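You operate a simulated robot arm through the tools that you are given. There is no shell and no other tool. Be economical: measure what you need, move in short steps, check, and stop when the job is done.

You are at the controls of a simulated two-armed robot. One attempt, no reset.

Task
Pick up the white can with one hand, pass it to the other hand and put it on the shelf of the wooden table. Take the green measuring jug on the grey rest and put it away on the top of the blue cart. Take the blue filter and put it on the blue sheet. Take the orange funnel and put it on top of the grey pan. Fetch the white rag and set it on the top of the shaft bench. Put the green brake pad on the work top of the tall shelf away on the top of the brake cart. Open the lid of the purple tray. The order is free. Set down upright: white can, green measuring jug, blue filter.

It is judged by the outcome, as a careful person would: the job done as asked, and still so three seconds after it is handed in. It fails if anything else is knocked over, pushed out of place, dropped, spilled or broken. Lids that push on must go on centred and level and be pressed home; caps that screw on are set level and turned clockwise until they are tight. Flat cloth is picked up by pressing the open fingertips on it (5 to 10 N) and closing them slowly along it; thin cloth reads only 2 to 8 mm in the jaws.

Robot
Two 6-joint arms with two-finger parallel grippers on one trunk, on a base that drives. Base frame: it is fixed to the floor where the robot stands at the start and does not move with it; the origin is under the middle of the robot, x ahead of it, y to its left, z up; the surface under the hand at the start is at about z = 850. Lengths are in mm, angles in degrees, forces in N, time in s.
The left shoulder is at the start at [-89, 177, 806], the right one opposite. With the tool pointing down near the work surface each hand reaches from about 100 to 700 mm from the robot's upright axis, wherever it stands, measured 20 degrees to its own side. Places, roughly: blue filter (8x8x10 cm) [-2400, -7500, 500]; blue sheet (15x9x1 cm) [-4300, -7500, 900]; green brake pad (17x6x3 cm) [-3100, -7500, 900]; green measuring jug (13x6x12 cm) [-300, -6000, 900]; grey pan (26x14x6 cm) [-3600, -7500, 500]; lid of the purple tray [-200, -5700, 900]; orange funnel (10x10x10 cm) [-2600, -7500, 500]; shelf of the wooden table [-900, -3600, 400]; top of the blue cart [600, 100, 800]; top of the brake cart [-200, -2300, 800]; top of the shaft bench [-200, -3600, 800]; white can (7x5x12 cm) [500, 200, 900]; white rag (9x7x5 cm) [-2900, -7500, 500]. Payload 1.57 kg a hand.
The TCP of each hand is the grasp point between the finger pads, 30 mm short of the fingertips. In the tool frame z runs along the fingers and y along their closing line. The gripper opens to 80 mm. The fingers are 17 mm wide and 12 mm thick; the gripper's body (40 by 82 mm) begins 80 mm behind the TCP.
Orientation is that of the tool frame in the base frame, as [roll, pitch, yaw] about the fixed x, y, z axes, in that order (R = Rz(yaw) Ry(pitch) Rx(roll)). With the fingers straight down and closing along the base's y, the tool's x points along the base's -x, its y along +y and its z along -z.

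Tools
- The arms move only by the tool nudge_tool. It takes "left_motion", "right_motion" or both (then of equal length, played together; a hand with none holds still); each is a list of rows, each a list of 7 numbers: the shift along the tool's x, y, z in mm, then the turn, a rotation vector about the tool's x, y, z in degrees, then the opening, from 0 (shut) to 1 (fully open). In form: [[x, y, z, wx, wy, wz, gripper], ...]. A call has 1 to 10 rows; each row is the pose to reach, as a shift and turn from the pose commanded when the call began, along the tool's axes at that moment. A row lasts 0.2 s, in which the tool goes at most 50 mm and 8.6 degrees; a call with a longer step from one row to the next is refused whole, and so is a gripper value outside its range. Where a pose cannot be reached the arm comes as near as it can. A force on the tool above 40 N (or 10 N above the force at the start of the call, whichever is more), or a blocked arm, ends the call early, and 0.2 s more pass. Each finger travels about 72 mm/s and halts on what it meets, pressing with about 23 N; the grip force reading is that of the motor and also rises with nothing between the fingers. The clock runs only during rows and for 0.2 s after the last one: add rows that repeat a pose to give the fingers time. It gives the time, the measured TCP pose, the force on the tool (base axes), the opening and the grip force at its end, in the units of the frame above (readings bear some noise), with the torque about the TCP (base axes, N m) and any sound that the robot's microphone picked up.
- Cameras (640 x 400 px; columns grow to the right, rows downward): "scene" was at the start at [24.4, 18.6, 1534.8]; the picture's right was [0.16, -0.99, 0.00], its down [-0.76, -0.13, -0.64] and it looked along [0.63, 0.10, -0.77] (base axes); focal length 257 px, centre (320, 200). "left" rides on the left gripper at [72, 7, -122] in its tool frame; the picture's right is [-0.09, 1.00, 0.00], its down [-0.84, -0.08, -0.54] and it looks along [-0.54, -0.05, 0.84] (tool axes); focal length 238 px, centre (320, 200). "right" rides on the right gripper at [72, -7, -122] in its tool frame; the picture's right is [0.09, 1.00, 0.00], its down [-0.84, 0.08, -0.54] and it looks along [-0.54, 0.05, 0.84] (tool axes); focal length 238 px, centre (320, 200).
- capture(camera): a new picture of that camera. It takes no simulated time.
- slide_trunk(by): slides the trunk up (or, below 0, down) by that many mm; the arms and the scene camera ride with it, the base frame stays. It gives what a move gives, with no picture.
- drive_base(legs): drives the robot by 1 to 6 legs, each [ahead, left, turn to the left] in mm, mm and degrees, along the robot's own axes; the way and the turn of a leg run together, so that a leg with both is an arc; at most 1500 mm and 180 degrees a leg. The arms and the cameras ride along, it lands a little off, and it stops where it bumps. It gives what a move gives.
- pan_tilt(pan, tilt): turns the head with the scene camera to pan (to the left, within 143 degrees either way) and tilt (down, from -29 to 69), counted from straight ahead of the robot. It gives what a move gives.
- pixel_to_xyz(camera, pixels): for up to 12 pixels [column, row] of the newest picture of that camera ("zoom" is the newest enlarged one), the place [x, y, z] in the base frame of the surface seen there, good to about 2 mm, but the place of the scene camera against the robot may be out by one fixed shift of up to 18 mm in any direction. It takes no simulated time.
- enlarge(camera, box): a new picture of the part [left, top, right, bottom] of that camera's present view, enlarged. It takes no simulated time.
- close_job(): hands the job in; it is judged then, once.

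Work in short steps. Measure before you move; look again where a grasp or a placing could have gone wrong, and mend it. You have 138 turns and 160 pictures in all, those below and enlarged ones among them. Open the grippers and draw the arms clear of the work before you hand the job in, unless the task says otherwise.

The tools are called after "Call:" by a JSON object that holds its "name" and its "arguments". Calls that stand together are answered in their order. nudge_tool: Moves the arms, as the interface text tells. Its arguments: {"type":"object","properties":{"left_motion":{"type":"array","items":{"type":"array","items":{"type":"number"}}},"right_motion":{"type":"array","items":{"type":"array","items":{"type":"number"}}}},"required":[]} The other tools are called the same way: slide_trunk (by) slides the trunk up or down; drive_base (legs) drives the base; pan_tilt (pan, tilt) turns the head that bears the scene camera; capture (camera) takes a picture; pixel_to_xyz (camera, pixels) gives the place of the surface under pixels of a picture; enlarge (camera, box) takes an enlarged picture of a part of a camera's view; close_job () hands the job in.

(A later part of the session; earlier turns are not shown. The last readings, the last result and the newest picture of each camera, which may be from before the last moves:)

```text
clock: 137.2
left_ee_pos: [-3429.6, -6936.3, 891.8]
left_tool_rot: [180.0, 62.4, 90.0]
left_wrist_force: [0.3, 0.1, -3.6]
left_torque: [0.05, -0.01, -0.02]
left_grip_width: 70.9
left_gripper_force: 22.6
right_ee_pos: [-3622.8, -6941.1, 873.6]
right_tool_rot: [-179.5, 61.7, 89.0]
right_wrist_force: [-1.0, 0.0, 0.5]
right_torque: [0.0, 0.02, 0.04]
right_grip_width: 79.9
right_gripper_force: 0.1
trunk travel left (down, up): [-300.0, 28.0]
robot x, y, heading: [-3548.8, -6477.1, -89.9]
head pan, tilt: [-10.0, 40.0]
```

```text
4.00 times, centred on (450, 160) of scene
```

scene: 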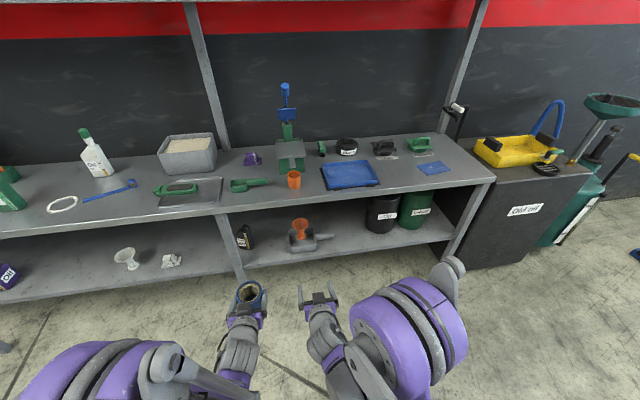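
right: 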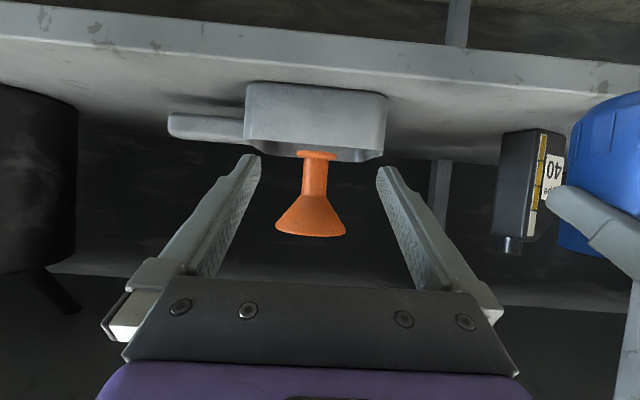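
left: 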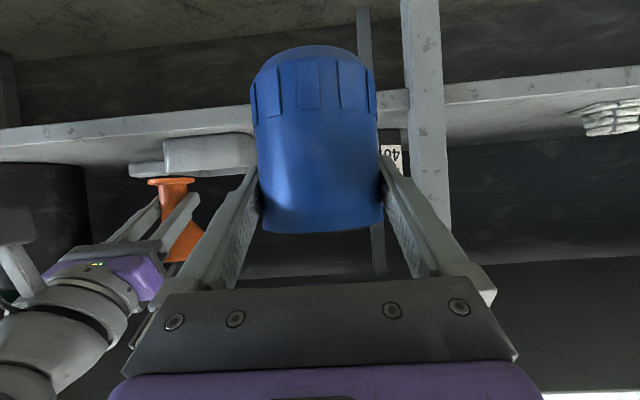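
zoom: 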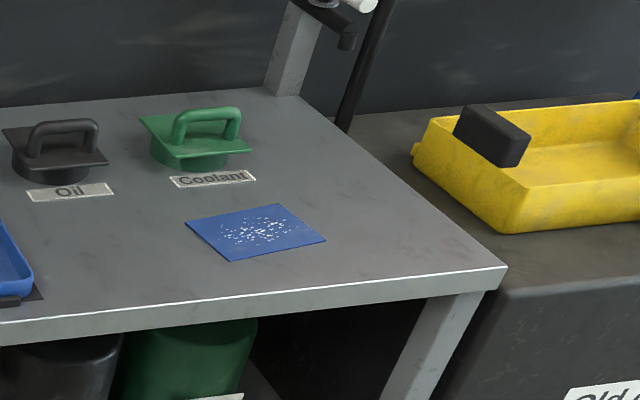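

Sheet centre ≈(-4296,-7470) corrected, z≈903. I raise both hands 118 mm, level the filter, then drive right 867 and ahead 250.

Call:
{"name": "nudge_tool", "arguments": {"left_motion": [[-35, 0, -18, 0, 0.8, 0, 0.6], [-70, 0, -36, 0, 1.6, 0, 0.6], [-104.5, 0, -54.6, 0, 2.4, 0, 0.6], [-104.5, 0, -54.6, 0, 2.4, 0, 0.6]], "right_motion": [[-35, 0, -18, 0, 0, 0, 1], [-70, 0, -36, 0, 0, 0, 1], [-105, 0, -55, 0, 0, 0, 1], [-105, 0, -55, 0, 0, 0, 1]]}}

Call:
{"name": "drive_base", "arguments": {"legs": [[0, -867, 0], [250, 0, 0]]}}

Call:
{"name": "capture", "arguments": {"camera": "left"}}

Call:
{"name": "capture", "arguments": {"camera": "scene"}}

```text
clock: 138.2
left_ee_pos: [-3430.7, -6939.5, 1008.2]
left_tool_rot: [-180.0, 60.0, 90.1]
left_wrist_force: [-0.1, -0.2, -2.3]
left_torque: [0.01, 0.0, -0.04]
left_grip_width: 71.3
left_gripper_force: 22.8
right_ee_pos: [-3623.5, -6941.1, 990.2]
right_tool_rot: [-179.7, 61.6, 88.9]
right_wrist_force: [0.1, 0.5, 0.0]
right_torque: [0.01, -0.02, -0.03]
right_grip_width: 80.0
right_gripper_force: 0.1
trunk travel left (down, up): [-300.0, 28.0]
robot x, y, heading: [-3549.4, -6473.1, -90.1]
head pan, tilt: [-10.0, 40.0]
```

```text
clock: 147.7
left_ee_pos: [-4297.6, -7188.4, 1008.5]
left_tool_rot: [180.0, 60.1, 90.8]
left_wrist_force: [-0.4, -0.3, -2.9]
left_torque: [0.06, 0.02, -0.02]
left_grip_width: 71.1
left_gripper_force: 23.0
right_ee_pos: [-4490.9, -7194.1, 990.6]
right_tool_rot: [-179.6, 61.6, 89.8]
right_wrist_force: [-0.1, -1.0, 0.2]
right_torque: [-0.02, -0.01, 0.0]
right_grip_width: 79.8
right_gripper_force: 0.1
trunk travel left (down, up): [-300.0, 28.0]
robot x, y, heading: [-4420.7, -6729.7, -89.3]
head pan, tilt: [-10.0, 40.0]
```

```text
100 pictures are left
```

left: 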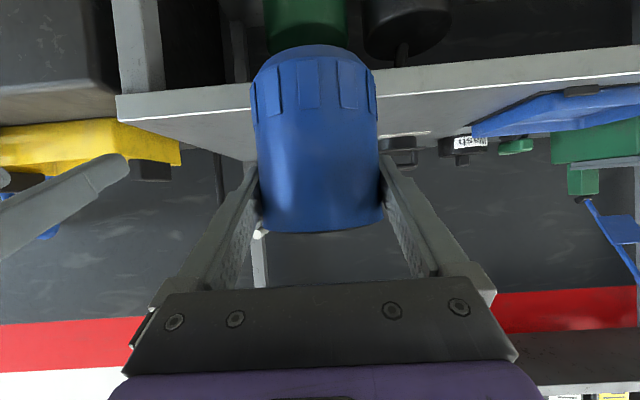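

```text
99 pictures are left
```

scene: 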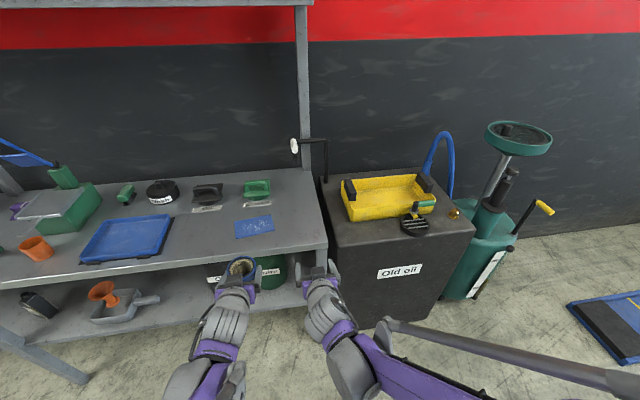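

I measure the sheet from the scene again and the table surface from the left camera.

Call:
{"name": "pixel_to_xyz", "arguments": {"camera": "scene", "pixels": [[235, 222], [271, 217], [238, 238], [275, 231], [254, 227], [265, 245], [255, 252], [220, 230]]}}

Call:
{"name": "pixel_to_xyz", "arguments": {"camera": "left", "pixels": [[450, 100], [420, 120], [210, 110], [430, 75], [480, 130], [225, 125]]}}

Call:
{"name": "enlarge", "arguments": {"camera": "scene", "box": [190, 170, 310, 270]}}

```text
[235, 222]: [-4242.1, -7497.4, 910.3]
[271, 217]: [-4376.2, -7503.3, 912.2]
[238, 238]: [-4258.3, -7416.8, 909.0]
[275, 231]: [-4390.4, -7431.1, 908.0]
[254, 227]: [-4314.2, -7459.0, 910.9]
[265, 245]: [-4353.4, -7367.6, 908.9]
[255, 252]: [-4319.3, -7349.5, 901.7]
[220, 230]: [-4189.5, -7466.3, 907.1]
```

```text
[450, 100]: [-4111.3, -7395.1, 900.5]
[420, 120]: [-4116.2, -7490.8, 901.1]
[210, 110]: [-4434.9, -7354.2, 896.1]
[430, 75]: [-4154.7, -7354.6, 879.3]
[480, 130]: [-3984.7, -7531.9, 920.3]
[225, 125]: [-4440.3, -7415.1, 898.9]
```

```text
4.00 times, centred on (250, 220) of scene
```

zoom: 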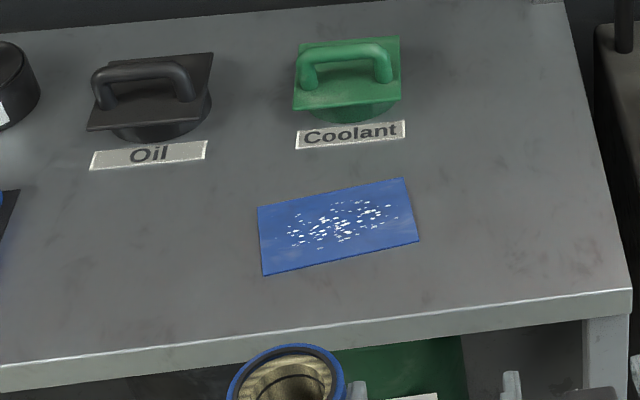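

Sheet centre corrected ≈(-4306,-7469), surface ≈902. I straighten the heading and drive 150 mm ahead.

Call:
{"name": "drive_base", "arguments": {"legs": [[150, 0, -0.7]]}}

Call:
{"name": "capture", "arguments": {"camera": "scene"}}

Call:
{"name": "capture", "arguments": {"camera": "left"}}

Call:
{"name": "capture", "arguments": {"camera": "right"}}

```text
clock: 149.1
left_ee_pos: [-4300.8, -7342.4, 1009.3]
left_tool_rot: [179.9, 60.0, 90.1]
left_wrist_force: [-0.1, -0.2, -3.8]
left_torque: [0.06, -0.02, 0.02]
left_grip_width: 71.0
left_gripper_force: 22.9
right_ee_pos: [-4493.9, -7345.0, 991.6]
right_tool_rot: [-179.6, 61.6, 89.2]
right_wrist_force: [0.1, 0.0, 0.2]
right_torque: [-0.02, 0.0, 0.01]
right_grip_width: 79.7
right_gripper_force: 0.0
trunk travel left (down, up): [-300.0, 28.0]
robot x, y, heading: [-4421.1, -6881.0, -89.6]
head pan, tilt: [-10.0, 40.0]
```

```text
97 pictures are left
```

scene: 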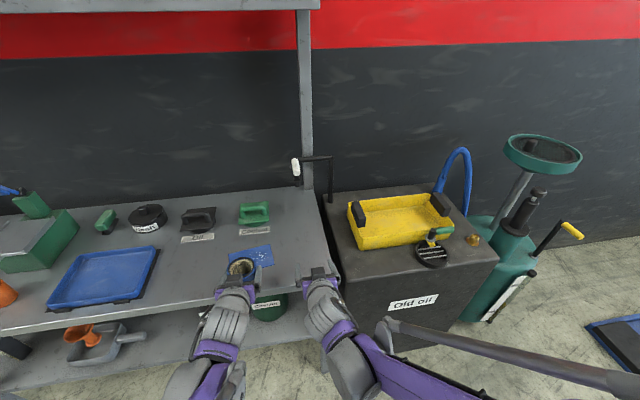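

```text
96 pictures are left
```

left: 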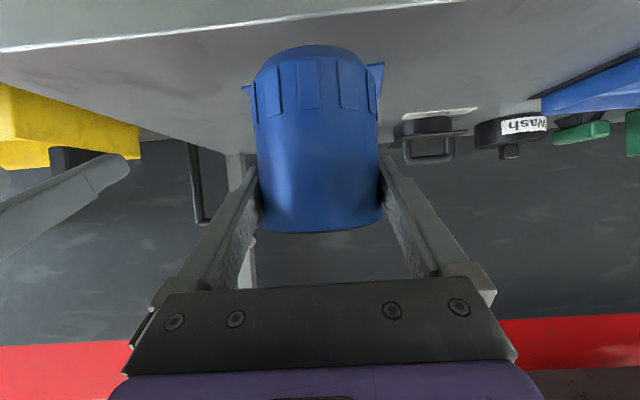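

```text
95 pictures are left
```

right: 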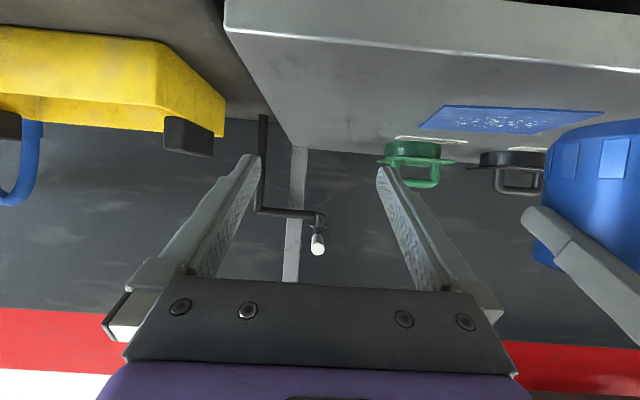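

Right camera shows the sheet well: corners about (420,127), (445,105), (606,112), (560,133). I measure it there.

Call:
{"name": "enlarge", "arguments": {"camera": "right", "box": [400, 80, 630, 160]}}

Call:
{"name": "pixel_to_xyz", "arguments": {"camera": "right", "pixels": [[422, 127], [446, 106], [604, 112], [550, 132], [500, 120], [430, 100], [520, 130], [470, 107]]}}

Call:
{"name": "pixel_to_xyz", "arguments": {"camera": "left", "pixels": [[246, 88], [244, 90], [380, 68], [382, 75], [376, 80], [248, 98]]}}

```text
2.78 times, centred on (515, 120) of right
```

zoom: 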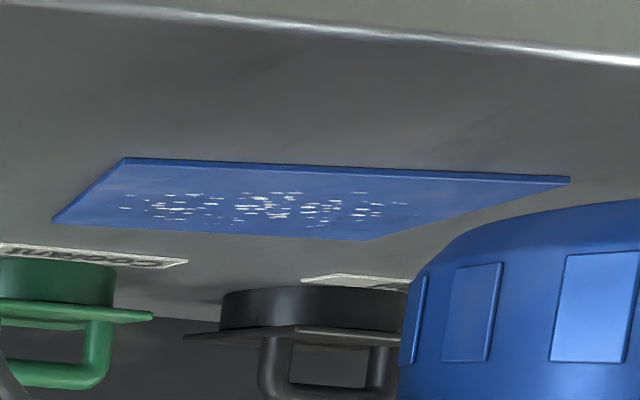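

```text
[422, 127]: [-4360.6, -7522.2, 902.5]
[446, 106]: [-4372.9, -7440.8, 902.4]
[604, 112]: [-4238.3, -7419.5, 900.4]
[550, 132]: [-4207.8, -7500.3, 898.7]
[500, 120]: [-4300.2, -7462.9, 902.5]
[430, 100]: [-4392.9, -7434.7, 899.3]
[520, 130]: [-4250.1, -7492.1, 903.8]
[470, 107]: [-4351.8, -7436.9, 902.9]
```

```text
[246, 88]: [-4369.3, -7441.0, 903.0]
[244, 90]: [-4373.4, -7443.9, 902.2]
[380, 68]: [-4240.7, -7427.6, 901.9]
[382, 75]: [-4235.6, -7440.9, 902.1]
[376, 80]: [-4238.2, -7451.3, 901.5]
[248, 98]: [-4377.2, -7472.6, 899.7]
```

Sheet centre ≈(-4300,-7471), z≈902. I move forward 120 mm, then lower to just above contact.

Call:
{"name": "nudge_tool", "arguments": {"left_motion": [[-20, 0, 35, 0, 0, 0, 0.6], [-40, 0, 70, 0, 0, 0, 0.6], [-60, 0, 104, 0, 0, 0, 0.6], [-45, 0, 112.5, 0, 0, 0, 0.6], [-33, 0, 119.5, 0, 0, 0, 0.6], [-31, 0, 120.7, 0, 0, 0, 0.6], [-31, 0, 120.7, 0, 0, 0, 0.6]]}}

Call:
{"name": "capture", "arguments": {"camera": "left"}}

Call:
{"name": "capture", "arguments": {"camera": "right"}}

```text
clock: 150.7
left_ee_pos: [-4301.3, -7462.7, 976.2]
left_tool_rot: [180.0, 60.0, 90.2]
left_wrist_force: [-0.4, -0.2, -0.1]
left_torque: [-0.03, 0.02, -0.02]
left_grip_width: 70.9
left_gripper_force: 23.1
right_ee_pos: [-4494.4, -7346.3, 991.5]
right_tool_rot: [-179.6, 61.6, 89.2]
right_wrist_force: [0.3, 0.1, 0.2]
right_torque: [-0.01, 0.03, 0.0]
right_grip_width: 79.9
right_gripper_force: 0.0
trunk travel left (down, up): [-300.0, 28.0]
robot x, y, heading: [-4425.5, -6878.9, -89.6]
head pan, tilt: [-10.0, 40.0]
```

```text
93 pictures are left
```

left: 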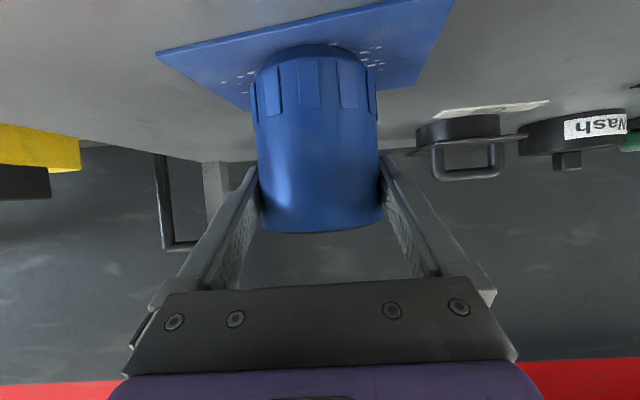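

```text
92 pictures are left
```

right: 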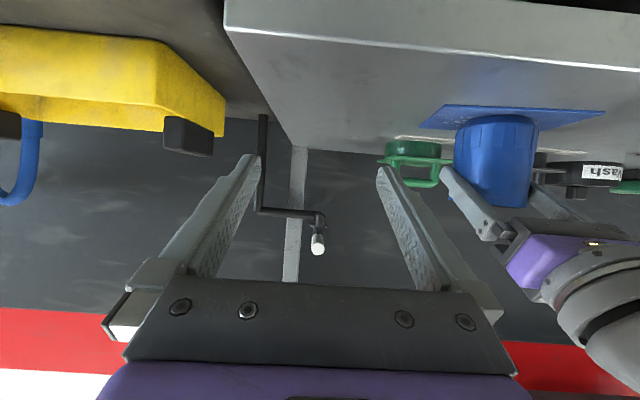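

The filter just touches (weight off the wrist) and sits in the sheet's middle. I press 1 mm, open and withdraw along the tool axis.

Call:
{"name": "nudge_tool", "arguments": {"left_motion": [[0.9, 0, 0.5, 0, 0, 0, 0.6], [0.9, 0, 0.5, 0, 0, 0, 0.85], [0.9, 0, 0.5, 0, 0, 0, 0.95], [0.9, 0, 0.5, 0, 0, 0, 1], [0.9, 0, 0.5, 0, 0, 0, 1], [0.9, 0, -20, 0, 0, 0, 1], [0.9, 0, -50, 0, 0, 0, 1], [0.9, 0, -90, 0, 0, 0, 1], [0.9, 0, -130, 0, 0, 0, 1]]}}

Call:
{"name": "capture", "arguments": {"camera": "left"}}

```text
clock: 152.7
left_ee_pos: [-4303.0, -7345.7, 1038.6]
left_tool_rot: [-180.0, 60.0, 90.3]
left_wrist_force: [-0.1, 0.4, -0.3]
left_torque: [0.0, -0.02, 0.0]
left_grip_width: 80.3
left_gripper_force: 0.1
right_ee_pos: [-4494.0, -7344.1, 992.2]
right_tool_rot: [-179.6, 61.7, 89.2]
right_wrist_force: [-0.4, 0.0, 0.2]
right_torque: [0.0, 0.04, 0.03]
right_grip_width: 80.3
right_gripper_force: 0.1
trunk travel left (down, up): [-300.0, 28.0]
robot x, y, heading: [-4420.3, -6878.3, -89.7]
head pan, tilt: [-10.0, 40.0]
```

```text
91 pictures are left
```

left: 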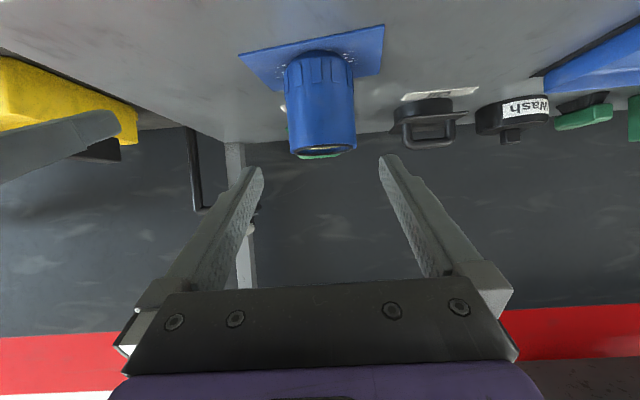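

The filter stands on the sheet. Next the rag: I back off, strafe left to x≈-2846, lower the trunk and look.

Call:
{"name": "drive_base", "arguments": {"legs": [[-350, 0, -0.3], [0, 800, 0], [0, 770, 0]]}}

Call:
{"name": "slide_trunk", "arguments": {"by": -300}}

Call:
{"name": "nudge_tool", "arguments": {"left_motion": [[35, 0, 20, 0, 0, 0, 1], [70, 0, 40, 0, 0, 0, 1], [105, 0, 60, 0, 0, 0, 1], [125, 0, 72, 0, 0, 0, 1]], "right_motion": [[35, 0, 20, 0, 0.5, 0, 1], [70, 0, 40, 0, 1, 0, 1], [105, 0, 60, 0, 1.5, 0, 1], [125, 0, 72, 0, 1.6, 0, 1]]}}

Call:
{"name": "capture", "arguments": {"camera": "right"}}

Call:
{"name": "capture", "arguments": {"camera": "scene"}}

```text
clock: 168.8
left_ee_pos: [-2720.1, -6987.7, 1038.1]
left_tool_rot: [-180.0, 60.0, 90.7]
left_wrist_force: [0.9, 0.0, -1.0]
left_torque: [-0.02, 0.01, 0.02]
left_grip_width: 80.0
left_gripper_force: 0.0
right_ee_pos: [-2912.6, -6986.8, 991.0]
right_tool_rot: [-179.6, 61.5, 89.7]
right_wrist_force: [-0.1, 0.3, 0.3]
right_torque: [0.03, 0.0, 0.02]
right_grip_width: 80.1
right_gripper_force: 0.0
trunk travel left (down, up): [-300.0, 28.0]
robot x, y, heading: [-2844.6, -6522.1, -89.4]
head pan, tilt: [-10.0, 40.0]
```

```text
clock: 171.8
left_ee_pos: [-2720.5, -6986.8, 739.2]
left_tool_rot: [180.0, 60.1, 90.7]
left_wrist_force: [0.2, 0.5, 0.6]
left_torque: [-0.03, 0.01, 0.03]
left_grip_width: 80.1
left_gripper_force: 0.0
right_ee_pos: [-2911.4, -6986.5, 692.4]
right_tool_rot: [-179.7, 61.6, 89.7]
right_wrist_force: [0.4, 0.5, -0.6]
right_torque: [0.01, 0.02, 0.02]
right_grip_width: 79.9
right_gripper_force: 0.0
trunk travel left (down, up): [0.0, 328.0]
robot x, y, heading: [-2842.7, -6520.0, -89.1]
head pan, tilt: [-10.0, 40.0]
```

```text
clock: 172.8
left_ee_pos: [-2720.4, -6987.0, 593.3]
left_tool_rot: [179.9, 60.0, 90.7]
left_wrist_force: [0.8, 0.6, 1.2]
left_torque: [-0.01, -0.03, 0.0]
left_grip_width: 79.8
left_gripper_force: 0.0
right_ee_pos: [-2910.3, -6992.0, 546.1]
right_tool_rot: [-179.6, 60.0, 89.7]
right_wrist_force: [-0.6, 0.7, 0.6]
right_torque: [0.0, -0.01, 0.01]
right_grip_width: 80.1
right_gripper_force: 0.1
trunk travel left (down, up): [0.0, 328.0]
robot x, y, heading: [-2840.5, -6518.9, -89.3]
head pan, tilt: [-10.0, 40.0]
```

```text
90 pictures are left
```

right: 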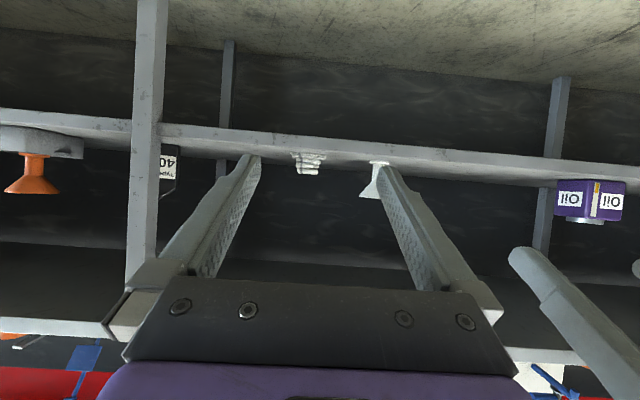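

```text
89 pictures are left
```

scene: 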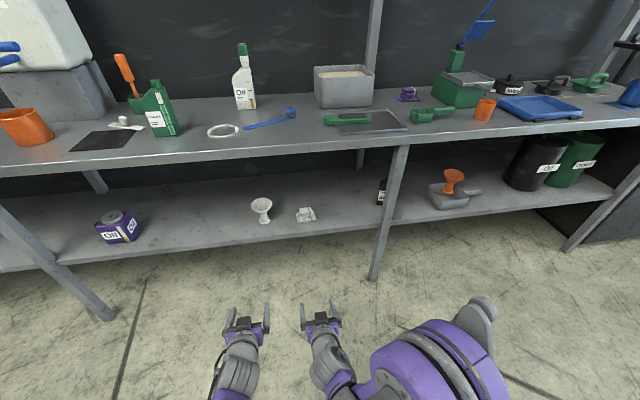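

The rag is at (308,163) in the right view. I drive 250 mm closer, straightening, and look again.

Call:
{"name": "drive_base", "arguments": {"legs": [[250, 0, -0.7]]}}

Call:
{"name": "capture", "arguments": {"camera": "right"}}

Call:
{"name": "enlarge", "arguments": {"camera": "right", "box": [240, 90, 400, 210]}}

```text
clock: 174.6
left_ee_pos: [-2726.6, -7238.4, 592.5]
left_tool_rot: [179.9, 60.0, 89.8]
left_wrist_force: [0.0, 0.2, 0.7]
left_torque: [0.01, -0.01, -0.01]
left_grip_width: 80.0
left_gripper_force: 0.0
right_ee_pos: [-2917.2, -7242.3, 546.7]
right_tool_rot: [-179.6, 60.0, 88.6]
right_wrist_force: [0.8, 0.7, 0.4]
right_torque: [0.0, -0.02, 0.01]
right_grip_width: 80.0
right_gripper_force: 0.1
trunk travel left (down, up): [0.0, 328.0]
robot x, y, heading: [-2841.6, -6770.2, -89.9]
head pan, tilt: [-10.0, 40.0]
```

```text
88 pictures are left
```

right: 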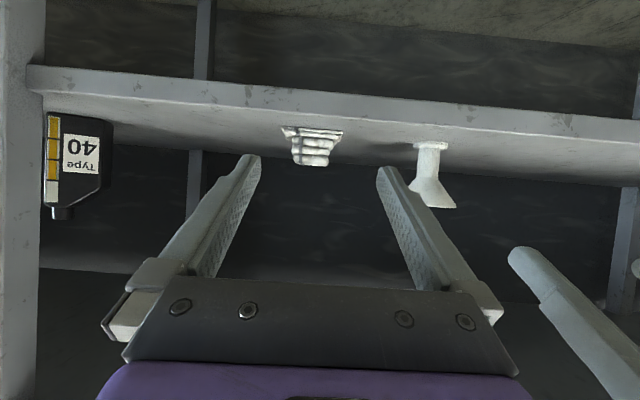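

```text
3.33 times, centred on (320, 150) of right
```

zoom: 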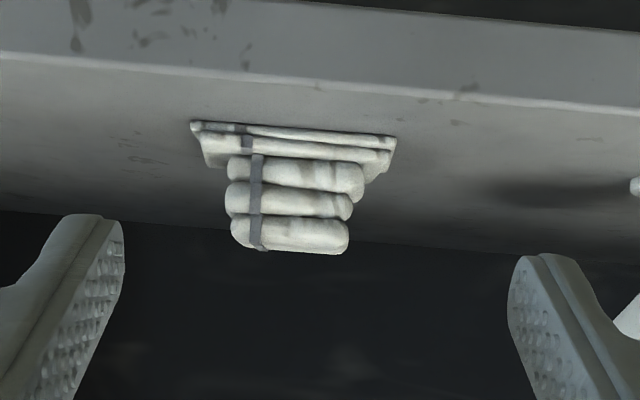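

The rag is a strapped bundle: upper layers ~54 mm wide. I measure it.

Call:
{"name": "pixel_to_xyz", "arguments": {"camera": "right", "pixels": [[296, 155], [325, 157], [311, 162], [311, 152], [312, 145], [296, 145], [328, 147], [290, 133], [338, 136], [310, 132], [310, 120]]}}

Call:
{"name": "enlarge", "arguments": {"camera": "scene", "box": [240, 150, 360, 250]}}

```text
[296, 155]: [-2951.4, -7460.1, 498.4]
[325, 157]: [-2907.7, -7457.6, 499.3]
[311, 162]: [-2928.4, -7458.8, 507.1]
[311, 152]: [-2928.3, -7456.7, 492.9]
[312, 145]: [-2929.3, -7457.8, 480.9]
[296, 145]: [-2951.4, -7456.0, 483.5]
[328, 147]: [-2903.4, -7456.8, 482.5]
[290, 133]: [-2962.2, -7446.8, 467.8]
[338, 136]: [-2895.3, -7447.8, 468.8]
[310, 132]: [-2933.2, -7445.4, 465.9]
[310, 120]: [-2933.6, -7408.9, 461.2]
```

```text
4.00 times, centred on (300, 200) of scene
```

zoom: 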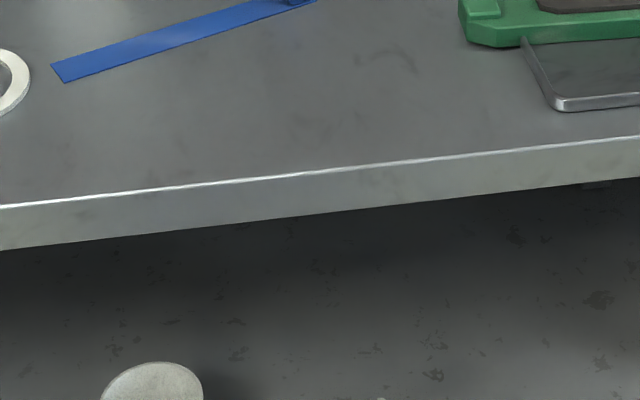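

Rag upper layers: centre x≈-2928, front y≈-7457, z 475–511. I drive 110 mm and bring the right hand in at z≈499, then close.

Call:
{"name": "drive_base", "arguments": {"legs": [[110, 0, 0]]}}

Call:
{"name": "nudge_tool", "arguments": {"right_motion": [[-5, -3, 35, 0, 0, 0, 1], [-12, -5, 65, 0, 0, 0, 1], [-12, -5, 65, 0, 0, 0, 1]]}}

Call:
{"name": "capture", "arguments": {"camera": "right"}}

```text
clock: 175.8
left_ee_pos: [-2727.0, -7347.0, 593.1]
left_tool_rot: [-180.0, 60.0, 89.9]
left_wrist_force: [0.3, -0.4, 0.0]
left_torque: [-0.01, 0.01, 0.01]
left_grip_width: 80.0
left_gripper_force: 0.1
right_ee_pos: [-2918.5, -7348.9, 546.3]
right_tool_rot: [-179.6, 60.0, 88.7]
right_wrist_force: [0.2, -0.1, -0.3]
right_torque: [-0.01, 0.0, 0.01]
right_grip_width: 80.2
right_gripper_force: 0.1
trunk travel left (down, up): [0.0, 328.0]
robot x, y, heading: [-2842.4, -6880.8, -90.3]
head pan, tilt: [-10.0, 40.0]
```

```text
clock: 176.6
left_ee_pos: [-2726.9, -7347.4, 594.5]
left_tool_rot: [-179.9, 60.0, 89.7]
left_wrist_force: [0.4, -0.6, 0.1]
left_torque: [0.0, 0.02, 0.01]
left_grip_width: 79.9
left_gripper_force: 0.1
right_ee_pos: [-2925.3, -7411.9, 523.4]
right_tool_rot: [-179.7, 60.1, 88.7]
right_wrist_force: [-0.7, 0.0, 0.0]
right_torque: [-0.03, 0.01, -0.01]
right_grip_width: 80.2
right_gripper_force: 0.1
trunk travel left (down, up): [0.0, 328.0]
robot x, y, heading: [-2843.1, -6881.9, -90.2]
head pan, tilt: [-10.0, 40.0]
```

```text
85 pictures are left
```

right: 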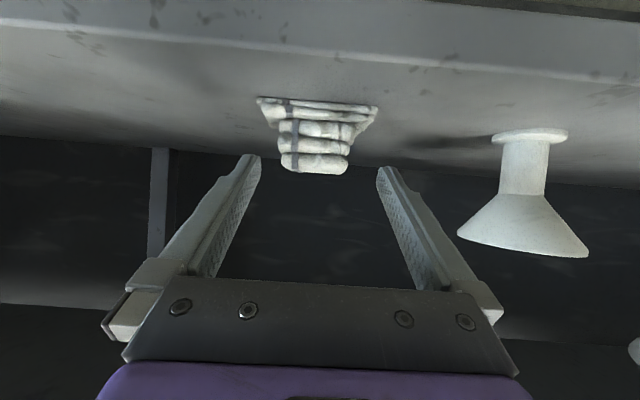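

The rag is centred between the fingers. I go in and close.

Call:
{"name": "nudge_tool", "arguments": {"right_motion": [[-4, -1, 22, 0, 0, 0, 1], [-7, -1, 44, 0, 0, 0, 1], [-9, -1, 64, 0, 0, 0, 1], [-9, -1, 64, 0, 0, 0, 0.8], [-9, -1, 64, 0, 0, 0, 0.6], [-9, -1, 64, 0, 0, 0, 0.4], [-9, -1, 64, 0, 0, 0, 0.4], [-9, -1, 64, 0, 0, 0, 0.4]]}}

Call:
{"name": "capture", "arguments": {"camera": "right"}}

```text
clock: 178.4
left_ee_pos: [-2727.4, -7347.6, 595.2]
left_tool_rot: [-180.0, 59.9, 89.8]
left_wrist_force: [0.7, 0.8, 0.9]
left_torque: [0.0, 0.02, 0.01]
left_grip_width: 80.0
left_gripper_force: 0.1
right_ee_pos: [-2926.3, -7471.8, 499.3]
right_tool_rot: [-179.6, 60.0, 88.7]
right_wrist_force: [0.0, 0.8, 0.2]
right_torque: [0.0, -0.01, -0.03]
right_grip_width: 47.3
right_gripper_force: 22.6
trunk travel left (down, up): [0.0, 328.0]
robot x, y, heading: [-2844.8, -6881.2, -90.4]
head pan, tilt: [-10.0, 40.0]
```

```text
84 pictures are left
```

right: 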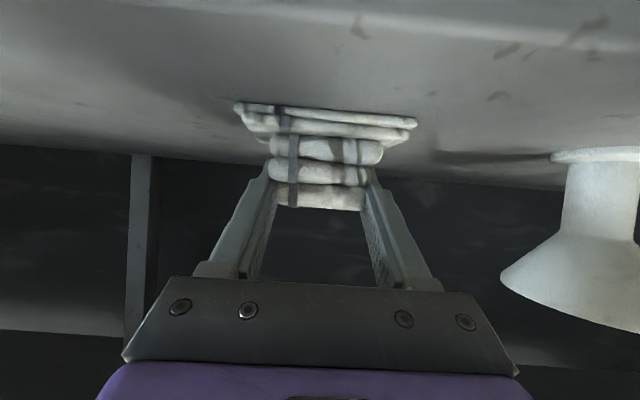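

Gripped at 47 mm. I lift 40 mm and check.

Call:
{"name": "nudge_tool", "arguments": {"right_motion": [[-8.6, 0, -5, 0, 0, 0, 0.4], [-17.3, 0, -10, 0, 0, 0, 0.4], [-26, 0, -15, 0, 0, 0, 0.4], [-34.6, 0, -20, 0, 0, 0, 0.4], [-34.6, 0, -20, 0, 0, 0, 0.4]]}}

Call:
{"name": "capture", "arguments": {"camera": "right"}}

```text
clock: 179.6
left_ee_pos: [-2726.4, -7346.3, 593.5]
left_tool_rot: [-179.9, 60.0, 89.8]
left_wrist_force: [-0.2, -0.3, -0.3]
left_torque: [0.0, 0.0, 0.0]
left_grip_width: 80.0
left_gripper_force: 0.1
right_ee_pos: [-2926.8, -7471.5, 540.1]
right_tool_rot: [-179.6, 60.0, 88.8]
right_wrist_force: [-0.6, -0.2, 0.6]
right_torque: [0.0, -0.01, -0.01]
right_grip_width: 47.7
right_gripper_force: 23.4
trunk travel left (down, up): [0.0, 328.0]
robot x, y, heading: [-2842.7, -6881.7, -90.2]
head pan, tilt: [-10.0, 40.0]
```

```text
83 pictures are left
```

right: 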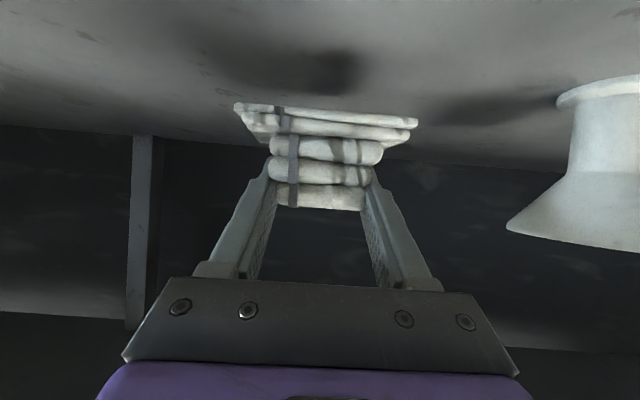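

The rag is securely held. I back out, strafe right to the pad, raise the trunk, and turn the left hand to point down.

Call:
{"name": "drive_base", "arguments": {"legs": [[-400, 0, 0.2], [0, -390, 0]]}}

Call:
{"name": "slide_trunk", "arguments": {"by": 300}}

Call:
{"name": "nudge_tool", "arguments": {"left_motion": [[-40, 0, -20, 0, 7.5, 0, 1], [-80, 0, -40, 0, 15, 0, 1], [-120, 0, -60, 0, 22.5, 0, 1], [-150, 0, -75, 0, 30, 0, 1], [-180, 0, -80, 0, 37.5, 0, 1], [-190, 0, -80, 0, 45, 0, 1], [-190, 0, -80, 0, 52.5, 0, 1], [-190, 0, -80, 0, 60, 0, 1]], "right_motion": [[-20, -5, -10, 0, 0, 0, 0.4], [-40, -10, -20, 0, 0, 0, 0.4], [-60, -15, -30, 0, 0, 0, 0.4], [-80, -20, -40, 0, 0, 0, 0.4], [-100, -25, -50, 0, 0, 0, 0.4], [-120, -30, -60, 0, 0, 0, 0.4], [-120, -30, -70, 0, 0, 0, 0.4], [-120, -30, -80, 0, 0, 0, 0.4]]}}

Call:
{"name": "nudge_tool", "arguments": {"left_motion": [[0, 0, 0, 0, 0, 8.5, 1], [0, 0, 0, 0, 0, 17, 1], [0, 0, 0, 0, 0, 25.5, 1], [0, 0, 0, 0, 0, 34, 1], [0, 0, 0, 0, 0, 42.5, 1], [0, 0, 0, 0, 0, 51, 1], [0, 0, 0, 0, 0, 59.5, 1], [0, 0, 0, 0, 0, 68, 1], [0, 0, 0, 0, 0, 76.5, 1], [0, 0, 0, 0, 0, 85, 1]]}}

Call:
{"name": "capture", "arguments": {"camera": "scene"}}

```text
clock: 185.7
left_ee_pos: [-3113.0, -6944.9, 593.5]
left_tool_rot: [179.9, 60.0, 89.9]
left_wrist_force: [-1.0, 0.9, -0.2]
left_torque: [0.02, -0.01, 0.0]
left_grip_width: 79.9
left_gripper_force: 0.0
right_ee_pos: [-3313.5, -7069.9, 539.9]
right_tool_rot: [-179.6, 60.0, 88.6]
right_wrist_force: [0.2, -0.1, 0.3]
right_torque: [0.01, -0.02, 0.01]
right_grip_width: 47.4
right_gripper_force: 22.8
trunk travel left (down, up): [0.0, 328.0]
robot x, y, heading: [-3226.3, -6474.8, -90.1]
head pan, tilt: [-10.0, 40.0]
```

```text
clock: 188.7
left_ee_pos: [-3113.0, -6944.4, 893.4]
left_tool_rot: [-180.0, 60.0, 89.7]
left_wrist_force: [0.0, 0.2, -0.9]
left_torque: [-0.01, -0.02, 0.02]
left_grip_width: 80.2
left_gripper_force: 0.1
right_ee_pos: [-3312.5, -7067.3, 839.8]
right_tool_rot: [-179.6, 60.0, 88.8]
right_wrist_force: [0.3, 0.1, -0.3]
right_torque: [0.02, 0.03, 0.01]
right_grip_width: 47.5
right_gripper_force: 23.0
trunk travel left (down, up): [-300.0, 28.0]
robot x, y, heading: [-3228.8, -6478.2, -90.1]
head pan, tilt: [-10.0, 40.0]
```

```text
clock: 190.5
left_ee_pos: [-3114.2, -6972.0, 1099.3]
left_tool_rot: [-180.0, -0.3, 89.8]
left_wrist_force: [-0.1, 0.4, 0.0]
left_torque: [0.04, 0.0, 0.0]
left_grip_width: 79.9
left_gripper_force: 0.0
right_ee_pos: [-3340.9, -7059.2, 985.1]
right_tool_rot: [-179.6, 60.0, 88.7]
right_wrist_force: [-0.4, -0.3, -0.6]
right_torque: [-0.03, 0.0, 0.03]
right_grip_width: 47.2
right_gripper_force: 22.8
trunk travel left (down, up): [-300.0, 28.0]
robot x, y, heading: [-3225.3, -6477.0, -90.2]
head pan, tilt: [-10.0, 40.0]
```

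```text
clock: 192.7
left_ee_pos: [-3113.0, -6970.9, 1098.1]
left_tool_rot: [180.0, 0.0, 4.6]
left_wrist_force: [0.3, 0.4, -0.9]
left_torque: [0.01, 0.0, 0.01]
left_grip_width: 80.1
left_gripper_force: 0.2
right_ee_pos: [-3341.8, -7057.7, 985.1]
right_tool_rot: [-179.7, 60.0, 88.6]
right_wrist_force: [-1.0, 0.4, -1.2]
right_torque: [0.01, 0.01, -0.01]
right_grip_width: 47.4
right_gripper_force: 22.9
trunk travel left (down, up): [-300.0, 28.0]
robot x, y, heading: [-3226.6, -6478.3, -90.3]
head pan, tilt: [-10.0, 40.0]
```

```text
82 pictures are left
```

scene: 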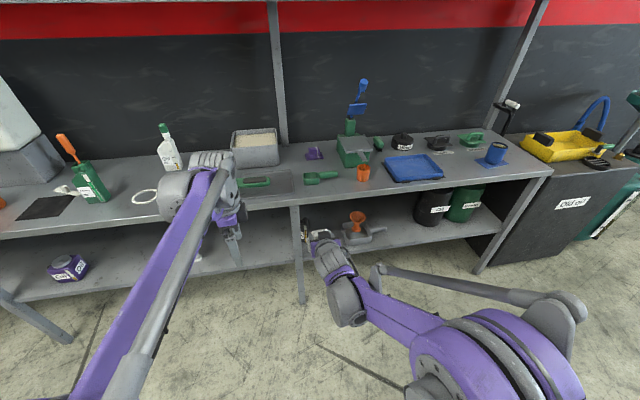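

I finish the left turn, retract and raise the rag a bit, then drive 360 mm ahead.

Call:
{"name": "nudge_tool", "arguments": {"left_motion": [[0, 0, 0, 0, 0, 4.6, 1], [0, 0, 0, 0, 0, 4.6, 1], [0, 0, 0, 0, 0, 4.6, 1]], "right_motion": [[5, 0, -36, 0, 0, 0, 0.4], [10, 0, -72, 0, 0, 0, 0.4], [15, 0, -107, 0, 0, 0, 0.4]]}}

Call:
{"name": "drive_base", "arguments": {"legs": [[380, 0, 0.2]]}}

Call:
{"name": "capture", "arguments": {"camera": "left"}}

Call:
{"name": "capture", "arguments": {"camera": "scene"}}

```text
clock: 193.5
left_ee_pos: [-3113.4, -6968.4, 1099.1]
left_tool_rot: [-179.9, 0.1, 0.2]
left_wrist_force: [0.2, 0.0, 0.0]
left_torque: [0.0, 0.01, 0.03]
left_grip_width: 80.3
left_gripper_force: 0.1
right_ee_pos: [-3339.7, -6958.6, 1026.4]
right_tool_rot: [-179.7, 60.0, 88.7]
right_wrist_force: [-0.8, -0.2, -0.7]
right_torque: [0.02, 0.03, 0.03]
right_grip_width: 47.4
right_gripper_force: 23.1
trunk travel left (down, up): [-300.0, 28.0]
robot x, y, heading: [-3226.5, -6476.4, -90.2]
head pan, tilt: [-10.0, 40.0]
```

```text
clock: 195.8
left_ee_pos: [-3110.0, -7346.6, 1098.8]
left_tool_rot: [180.0, 0.0, 0.4]
left_wrist_force: [-0.4, 0.0, 0.4]
left_torque: [0.05, 0.03, -0.01]
left_grip_width: 80.3
left_gripper_force: 0.1
right_ee_pos: [-3336.9, -7336.3, 1025.7]
right_tool_rot: [-179.5, 60.0, 89.0]
right_wrist_force: [0.3, -0.9, 0.6]
right_torque: [0.01, 0.02, 0.0]
right_grip_width: 47.6
right_gripper_force: 23.2
trunk travel left (down, up): [-300.0, 28.0]
robot x, y, heading: [-3224.2, -6850.9, -89.6]
head pan, tilt: [-10.0, 40.0]
```

```text
81 pictures are left
```

left: 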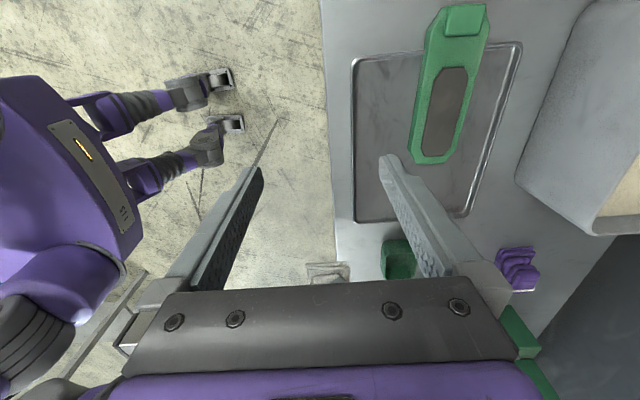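

```text
80 pictures are left
```

scene: 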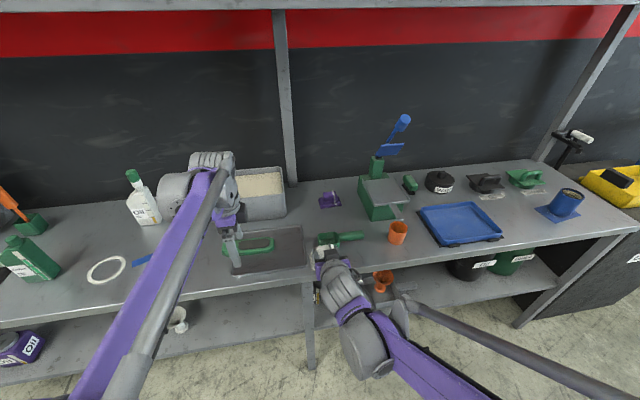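

The pad is clear in the left view, from (460,10) to (430,160), with its long axis slightly turned. I measure it.

Call:
{"name": "pixel_to_xyz", "arguments": {"camera": "left", "pixels": [[430, 30], [489, 30], [465, 10], [415, 150], [458, 155], [432, 160], [425, 90], [473, 90], [448, 90], [540, 180], [500, 80], [380, 90]]}}

Call:
{"name": "enlarge", "arguments": {"camera": "left", "box": [340, 0, 580, 180]}}

```text
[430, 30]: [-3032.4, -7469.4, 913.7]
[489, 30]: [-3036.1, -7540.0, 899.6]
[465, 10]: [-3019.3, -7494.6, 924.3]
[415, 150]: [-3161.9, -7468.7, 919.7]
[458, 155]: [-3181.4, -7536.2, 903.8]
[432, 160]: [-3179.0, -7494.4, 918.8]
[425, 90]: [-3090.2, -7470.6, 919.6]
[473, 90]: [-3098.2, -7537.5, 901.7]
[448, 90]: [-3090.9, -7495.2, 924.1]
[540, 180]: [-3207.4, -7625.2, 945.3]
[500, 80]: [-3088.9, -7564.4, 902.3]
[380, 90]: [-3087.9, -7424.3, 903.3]
```

```text
2.22 times, centred on (460, 90) of left
```

zoom: 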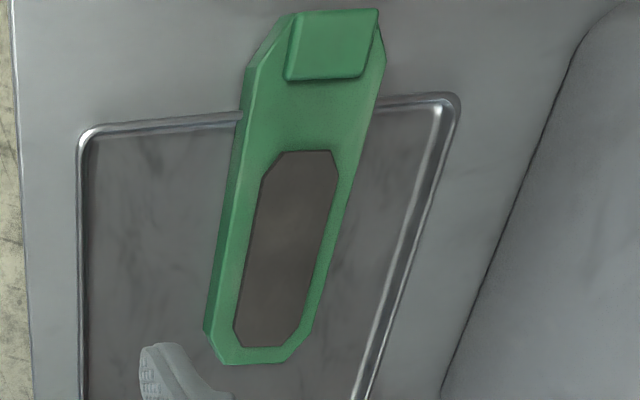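

Pad axis is parallel to x, centre x≈-3098. I pin down its back edge.

Call:
{"name": "pixel_to_xyz", "arguments": {"camera": "left", "pixels": [[462, 110], [466, 100], [468, 90], [470, 80], [476, 60], [480, 50], [423, 110], [420, 130], [493, 110], [505, 85]]}}

```text
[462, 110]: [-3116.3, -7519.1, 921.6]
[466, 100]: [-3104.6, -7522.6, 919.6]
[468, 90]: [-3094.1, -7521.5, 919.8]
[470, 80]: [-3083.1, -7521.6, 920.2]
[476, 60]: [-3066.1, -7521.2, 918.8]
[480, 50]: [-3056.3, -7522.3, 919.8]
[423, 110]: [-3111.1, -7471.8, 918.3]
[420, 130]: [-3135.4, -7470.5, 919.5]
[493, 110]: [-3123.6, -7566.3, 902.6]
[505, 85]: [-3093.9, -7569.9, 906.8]
```

Pad centre is (-3100,-7496), top z≈922. I move over it then down to z≈975 first.

Call:
{"name": "nudge_tool", "arguments": {"left_motion": [[5, 45, 0, 0, 0, 0, 1], [10, 92, 0, 0, 0, 0, 1], [10, 139, 0, 0, 0, 0, 1], [10, 149.5, 40, 0, 0, 0, 1], [10, 149.5, 80, 0, 0, 0, 1], [10, 149.5, 122, 0, 0, 0, 1]]}}

Call:
{"name": "capture", "arguments": {"camera": "left"}}

```text
clock: 197.2
left_ee_pos: [-3098.9, -7494.8, 975.0]
left_tool_rot: [-179.9, 0.0, 0.5]
left_wrist_force: [0.0, 0.3, -0.5]
left_torque: [-0.01, 0.0, -0.02]
left_grip_width: 80.3
left_gripper_force: 0.1
right_ee_pos: [-3337.9, -7338.1, 1025.9]
right_tool_rot: [-179.6, 60.0, 89.1]
right_wrist_force: [0.1, -0.3, -0.5]
right_torque: [0.03, -0.02, 0.0]
right_grip_width: 47.3
right_gripper_force: 22.9
trunk travel left (down, up): [-300.0, 28.0]
robot x, y, heading: [-3229.9, -6851.6, -89.9]
head pan, tilt: [-10.0, 40.0]
```

```text
78 pictures are left
```

left: 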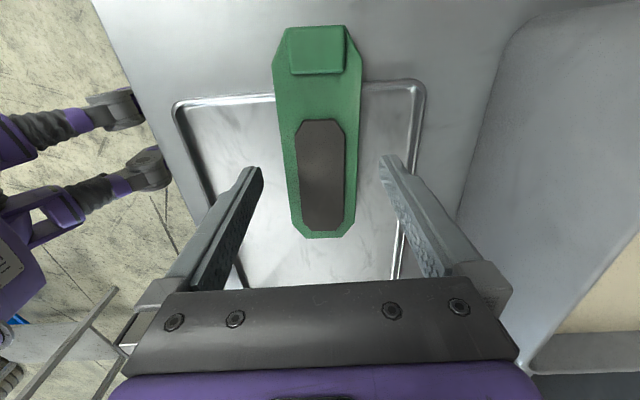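

Centred. I descend 38 mm and close along y.

Call:
{"name": "nudge_tool", "arguments": {"left_motion": [[0, 0, 20, 0, 0, 0, 1], [0, 0, 38, 0, 0, 0, 1], [0, 0, 38, 0, 0, 0, 0.85], [0, 0, 38, 0, 0, 0, 0.7], [0, 0, 38, 0, 0, 0, 0.5], [0, 0, 38, 0, 0, 0, 0.5], [0, 0, 38, 0, 0, 0, 0.5]]}}

Call:
{"name": "nudge_tool", "arguments": {"left_motion": [[0, 0, -20, 0, 0, 0, 0.5], [0, 0, -50, 0, 0, 0, 0.5], [0, 0, -90, 0, 0, 0, 0.5], [0, 0, -130, 0, 0, 0, 0.5]]}}

Call:
{"name": "capture", "arguments": {"camera": "left"}}

```text
clock: 198.8
left_ee_pos: [-3099.5, -7495.9, 939.4]
left_tool_rot: [180.0, 0.1, 0.4]
left_wrist_force: [-1.1, 0.3, -0.7]
left_torque: [-0.04, -0.02, -0.01]
left_grip_width: 60.3
left_gripper_force: 23.4
right_ee_pos: [-3337.0, -7337.3, 1025.4]
right_tool_rot: [-179.6, 60.0, 89.0]
right_wrist_force: [-0.2, 1.1, -1.3]
right_torque: [0.01, 0.01, -0.01]
right_grip_width: 47.5
right_gripper_force: 23.3
trunk travel left (down, up): [-300.0, 28.0]
robot x, y, heading: [-3230.2, -6854.6, -90.0]
head pan, tilt: [-10.0, 40.0]
```

```text
clock: 199.8
left_ee_pos: [-3098.7, -7497.3, 1068.2]
left_tool_rot: [-180.0, 0.0, 0.5]
left_wrist_force: [0.1, -0.2, -2.6]
left_torque: [-0.01, 0.03, 0.03]
left_grip_width: 60.1
left_gripper_force: 23.2
right_ee_pos: [-3335.9, -7337.4, 1026.1]
right_tool_rot: [-179.6, 60.0, 89.1]
right_wrist_force: [0.2, -0.6, -0.9]
right_torque: [0.0, -0.03, 0.0]
right_grip_width: 47.3
right_gripper_force: 23.1
trunk travel left (down, up): [-300.0, 28.0]
robot x, y, heading: [-3227.6, -6855.7, -89.7]
head pan, tilt: [-10.0, 40.0]
```

```text
77 pictures are left
```

left: 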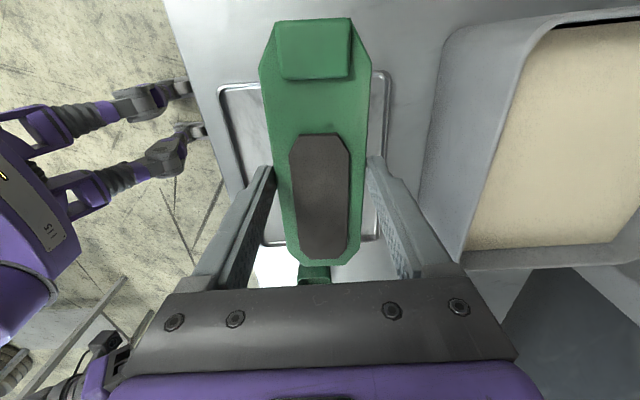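

Pad lifted cleanly and the tray stayed. I back off 300 mm and look left (+x) for the route to the benches.

Call:
{"name": "drive_base", "arguments": {"legs": [[-330, 0, 0]]}}

Call:
{"name": "pan_tilt", "arguments": {"pan": 100, "tilt": 15}}

Call:
{"name": "capture", "arguments": {"camera": "scene"}}

```text
clock: 202.0
left_ee_pos: [-3098.5, -7171.5, 1069.6]
left_tool_rot: [-180.0, 0.1, 0.4]
left_wrist_force: [-0.2, -0.5, -3.0]
left_torque: [0.0, -0.02, -0.03]
left_grip_width: 60.0
left_gripper_force: 22.7
right_ee_pos: [-3338.2, -7011.5, 1026.6]
right_tool_rot: [-179.5, 59.9, 89.0]
right_wrist_force: [0.2, -0.6, -0.9]
right_torque: [0.03, 0.01, -0.01]
right_grip_width: 47.4
right_gripper_force: 23.5
trunk travel left (down, up): [-300.0, 28.0]
robot x, y, heading: [-3227.2, -6525.8, -90.4]
head pan, tilt: [-10.0, 40.0]
```

```text
clock: 203.9
left_ee_pos: [-3098.9, -7170.0, 1069.1]
left_tool_rot: [-180.0, 0.0, 0.4]
left_wrist_force: [-0.3, -1.1, -2.5]
left_torque: [-0.02, 0.0, 0.0]
left_grip_width: 60.2
left_gripper_force: 22.4
right_ee_pos: [-3338.3, -7010.8, 1026.1]
right_tool_rot: [-179.7, 59.9, 89.0]
right_wrist_force: [0.5, 0.1, 0.4]
right_torque: [0.02, 0.02, -0.02]
right_grip_width: 47.5
right_gripper_force: 23.0
trunk travel left (down, up): [-300.0, 28.0]
robot x, y, heading: [-3226.3, -6525.1, -89.9]
head pan, tilt: [100.0, 15.0]
```

```text
76 pictures are left
```

scene: 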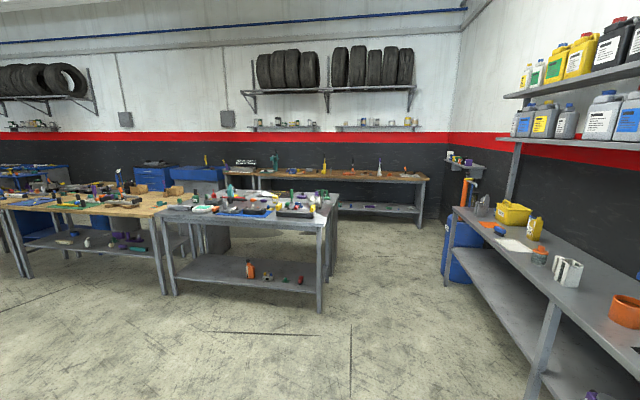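

The way past the end of the grey tables is open. I measure table ends, wall bench and aisle.

Call:
{"name": "pixel_to_xyz", "arguments": {"camera": "scene", "pixels": [[322, 226], [320, 308], [337, 208], [331, 265], [425, 178], [415, 238], [175, 293], [160, 215], [450, 260], [370, 240], [290, 185], [272, 180]]}}

Call:
{"name": "enlarge", "arguments": {"camera": "scene", "box": [150, 150, 450, 320]}}

```text
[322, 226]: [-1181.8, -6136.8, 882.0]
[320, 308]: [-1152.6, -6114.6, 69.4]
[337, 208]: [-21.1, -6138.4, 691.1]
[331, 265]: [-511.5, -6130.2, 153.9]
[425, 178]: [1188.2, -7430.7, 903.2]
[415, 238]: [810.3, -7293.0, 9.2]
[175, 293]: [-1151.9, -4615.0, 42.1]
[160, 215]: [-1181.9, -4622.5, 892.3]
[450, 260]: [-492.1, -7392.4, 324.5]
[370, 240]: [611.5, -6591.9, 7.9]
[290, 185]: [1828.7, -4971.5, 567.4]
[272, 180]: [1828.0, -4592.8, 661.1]
```

```text
2.13 times, centred on (300, 235) of scene
```

zoom: 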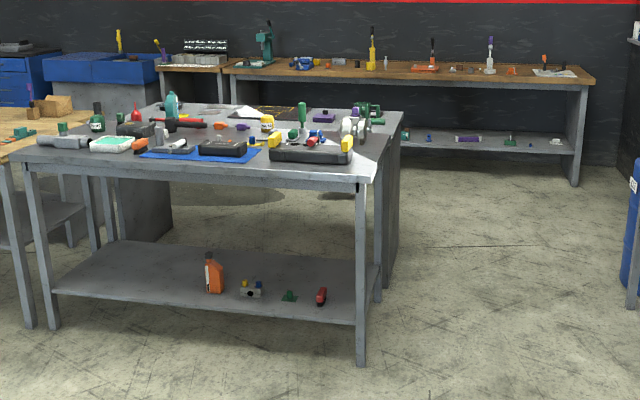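

Tables end at y≈-6138; the east aisle is about x 50…1190. I retract the left hand, turn to heading 180, and back eastward along y≈-6650.

Call:
{"name": "nudge_tool", "arguments": {"left_motion": [[0, -40, 0, 0, 0, 0, 0.5], [0, -80, 0, 0, 0, 0, 0.5], [0, -120, -10, 0, 0, 0, 0.5], [0, -160, -20, 0, 0, 0, 0.5], [0, -200, -30, 0, 0, 0, 0.5]]}}

Call:
{"name": "drive_base", "arguments": {"legs": [[130, 0, 0], [0, 0, -90], [-1300, 0, 0], [-1300, 0, 0], [-1300, 0, 0]]}}

Call:
{"name": "pan_tilt", "arguments": {"pan": -60, "tilt": 25}}

Call:
{"name": "capture", "arguments": {"camera": "scene"}}

```text
clock: 205.1
left_ee_pos: [-3099.9, -6969.5, 1098.9]
left_tool_rot: [180.0, 0.1, 0.4]
left_wrist_force: [0.8, 0.3, -2.1]
left_torque: [0.0, -0.04, 0.01]
left_grip_width: 60.2
left_gripper_force: 22.9
right_ee_pos: [-3337.7, -7008.7, 1026.5]
right_tool_rot: [-179.6, 60.0, 89.0]
right_wrist_force: [-0.3, 0.0, -0.4]
right_torque: [0.02, 0.01, -0.02]
right_grip_width: 47.5
right_gripper_force: 23.2
trunk travel left (down, up): [-300.0, 28.0]
robot x, y, heading: [-3227.1, -6529.3, -89.9]
head pan, tilt: [100.0, 15.0]
```

```text
clock: 228.7
left_ee_pos: [235.7, -6866.8, 1098.5]
left_tool_rot: [-179.9, 0.1, -90.6]
left_wrist_force: [-0.4, -0.1, -2.9]
left_torque: [-0.04, 0.0, 0.01]
left_grip_width: 59.8
left_gripper_force: 23.5
right_ee_pos: [199.5, -6629.8, 1025.8]
right_tool_rot: [-179.7, 60.0, -2.1]
right_wrist_force: [-0.7, -0.4, -1.2]
right_torque: [0.01, 0.01, -0.01]
right_grip_width: 47.6
right_gripper_force: 23.2
trunk travel left (down, up): [-300.0, 28.0]
robot x, y, heading: [682.0, -6742.8, 178.9]
head pan, tilt: [100.0, 15.0]
```

```text
clock: 231.1
left_ee_pos: [236.1, -6867.1, 1099.1]
left_tool_rot: [-180.0, 0.0, -90.5]
left_wrist_force: [0.6, 0.2, -2.8]
left_torque: [-0.03, 0.02, -0.01]
left_grip_width: 59.8
left_gripper_force: 22.9
right_ee_pos: [197.2, -6628.0, 1025.5]
right_tool_rot: [-179.5, 60.0, -2.0]
right_wrist_force: [0.2, 0.3, -0.9]
right_torque: [-0.01, 0.02, 0.03]
right_grip_width: 47.4
right_gripper_force: 23.6
trunk travel left (down, up): [-300.0, 28.0]
robot x, y, heading: [679.4, -6746.1, 179.1]
head pan, tilt: [-60.0, 25.0]
```

```text
74 pictures are left
```

scene: 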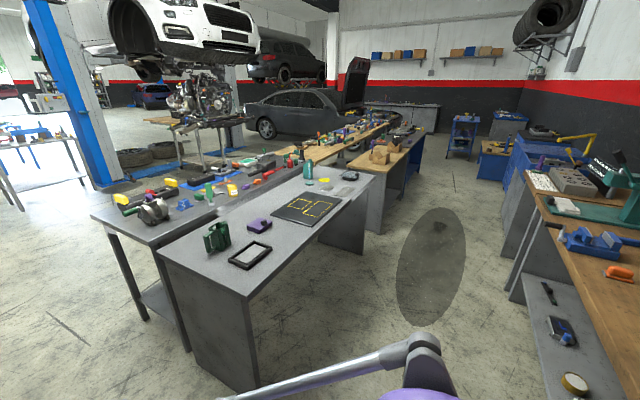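

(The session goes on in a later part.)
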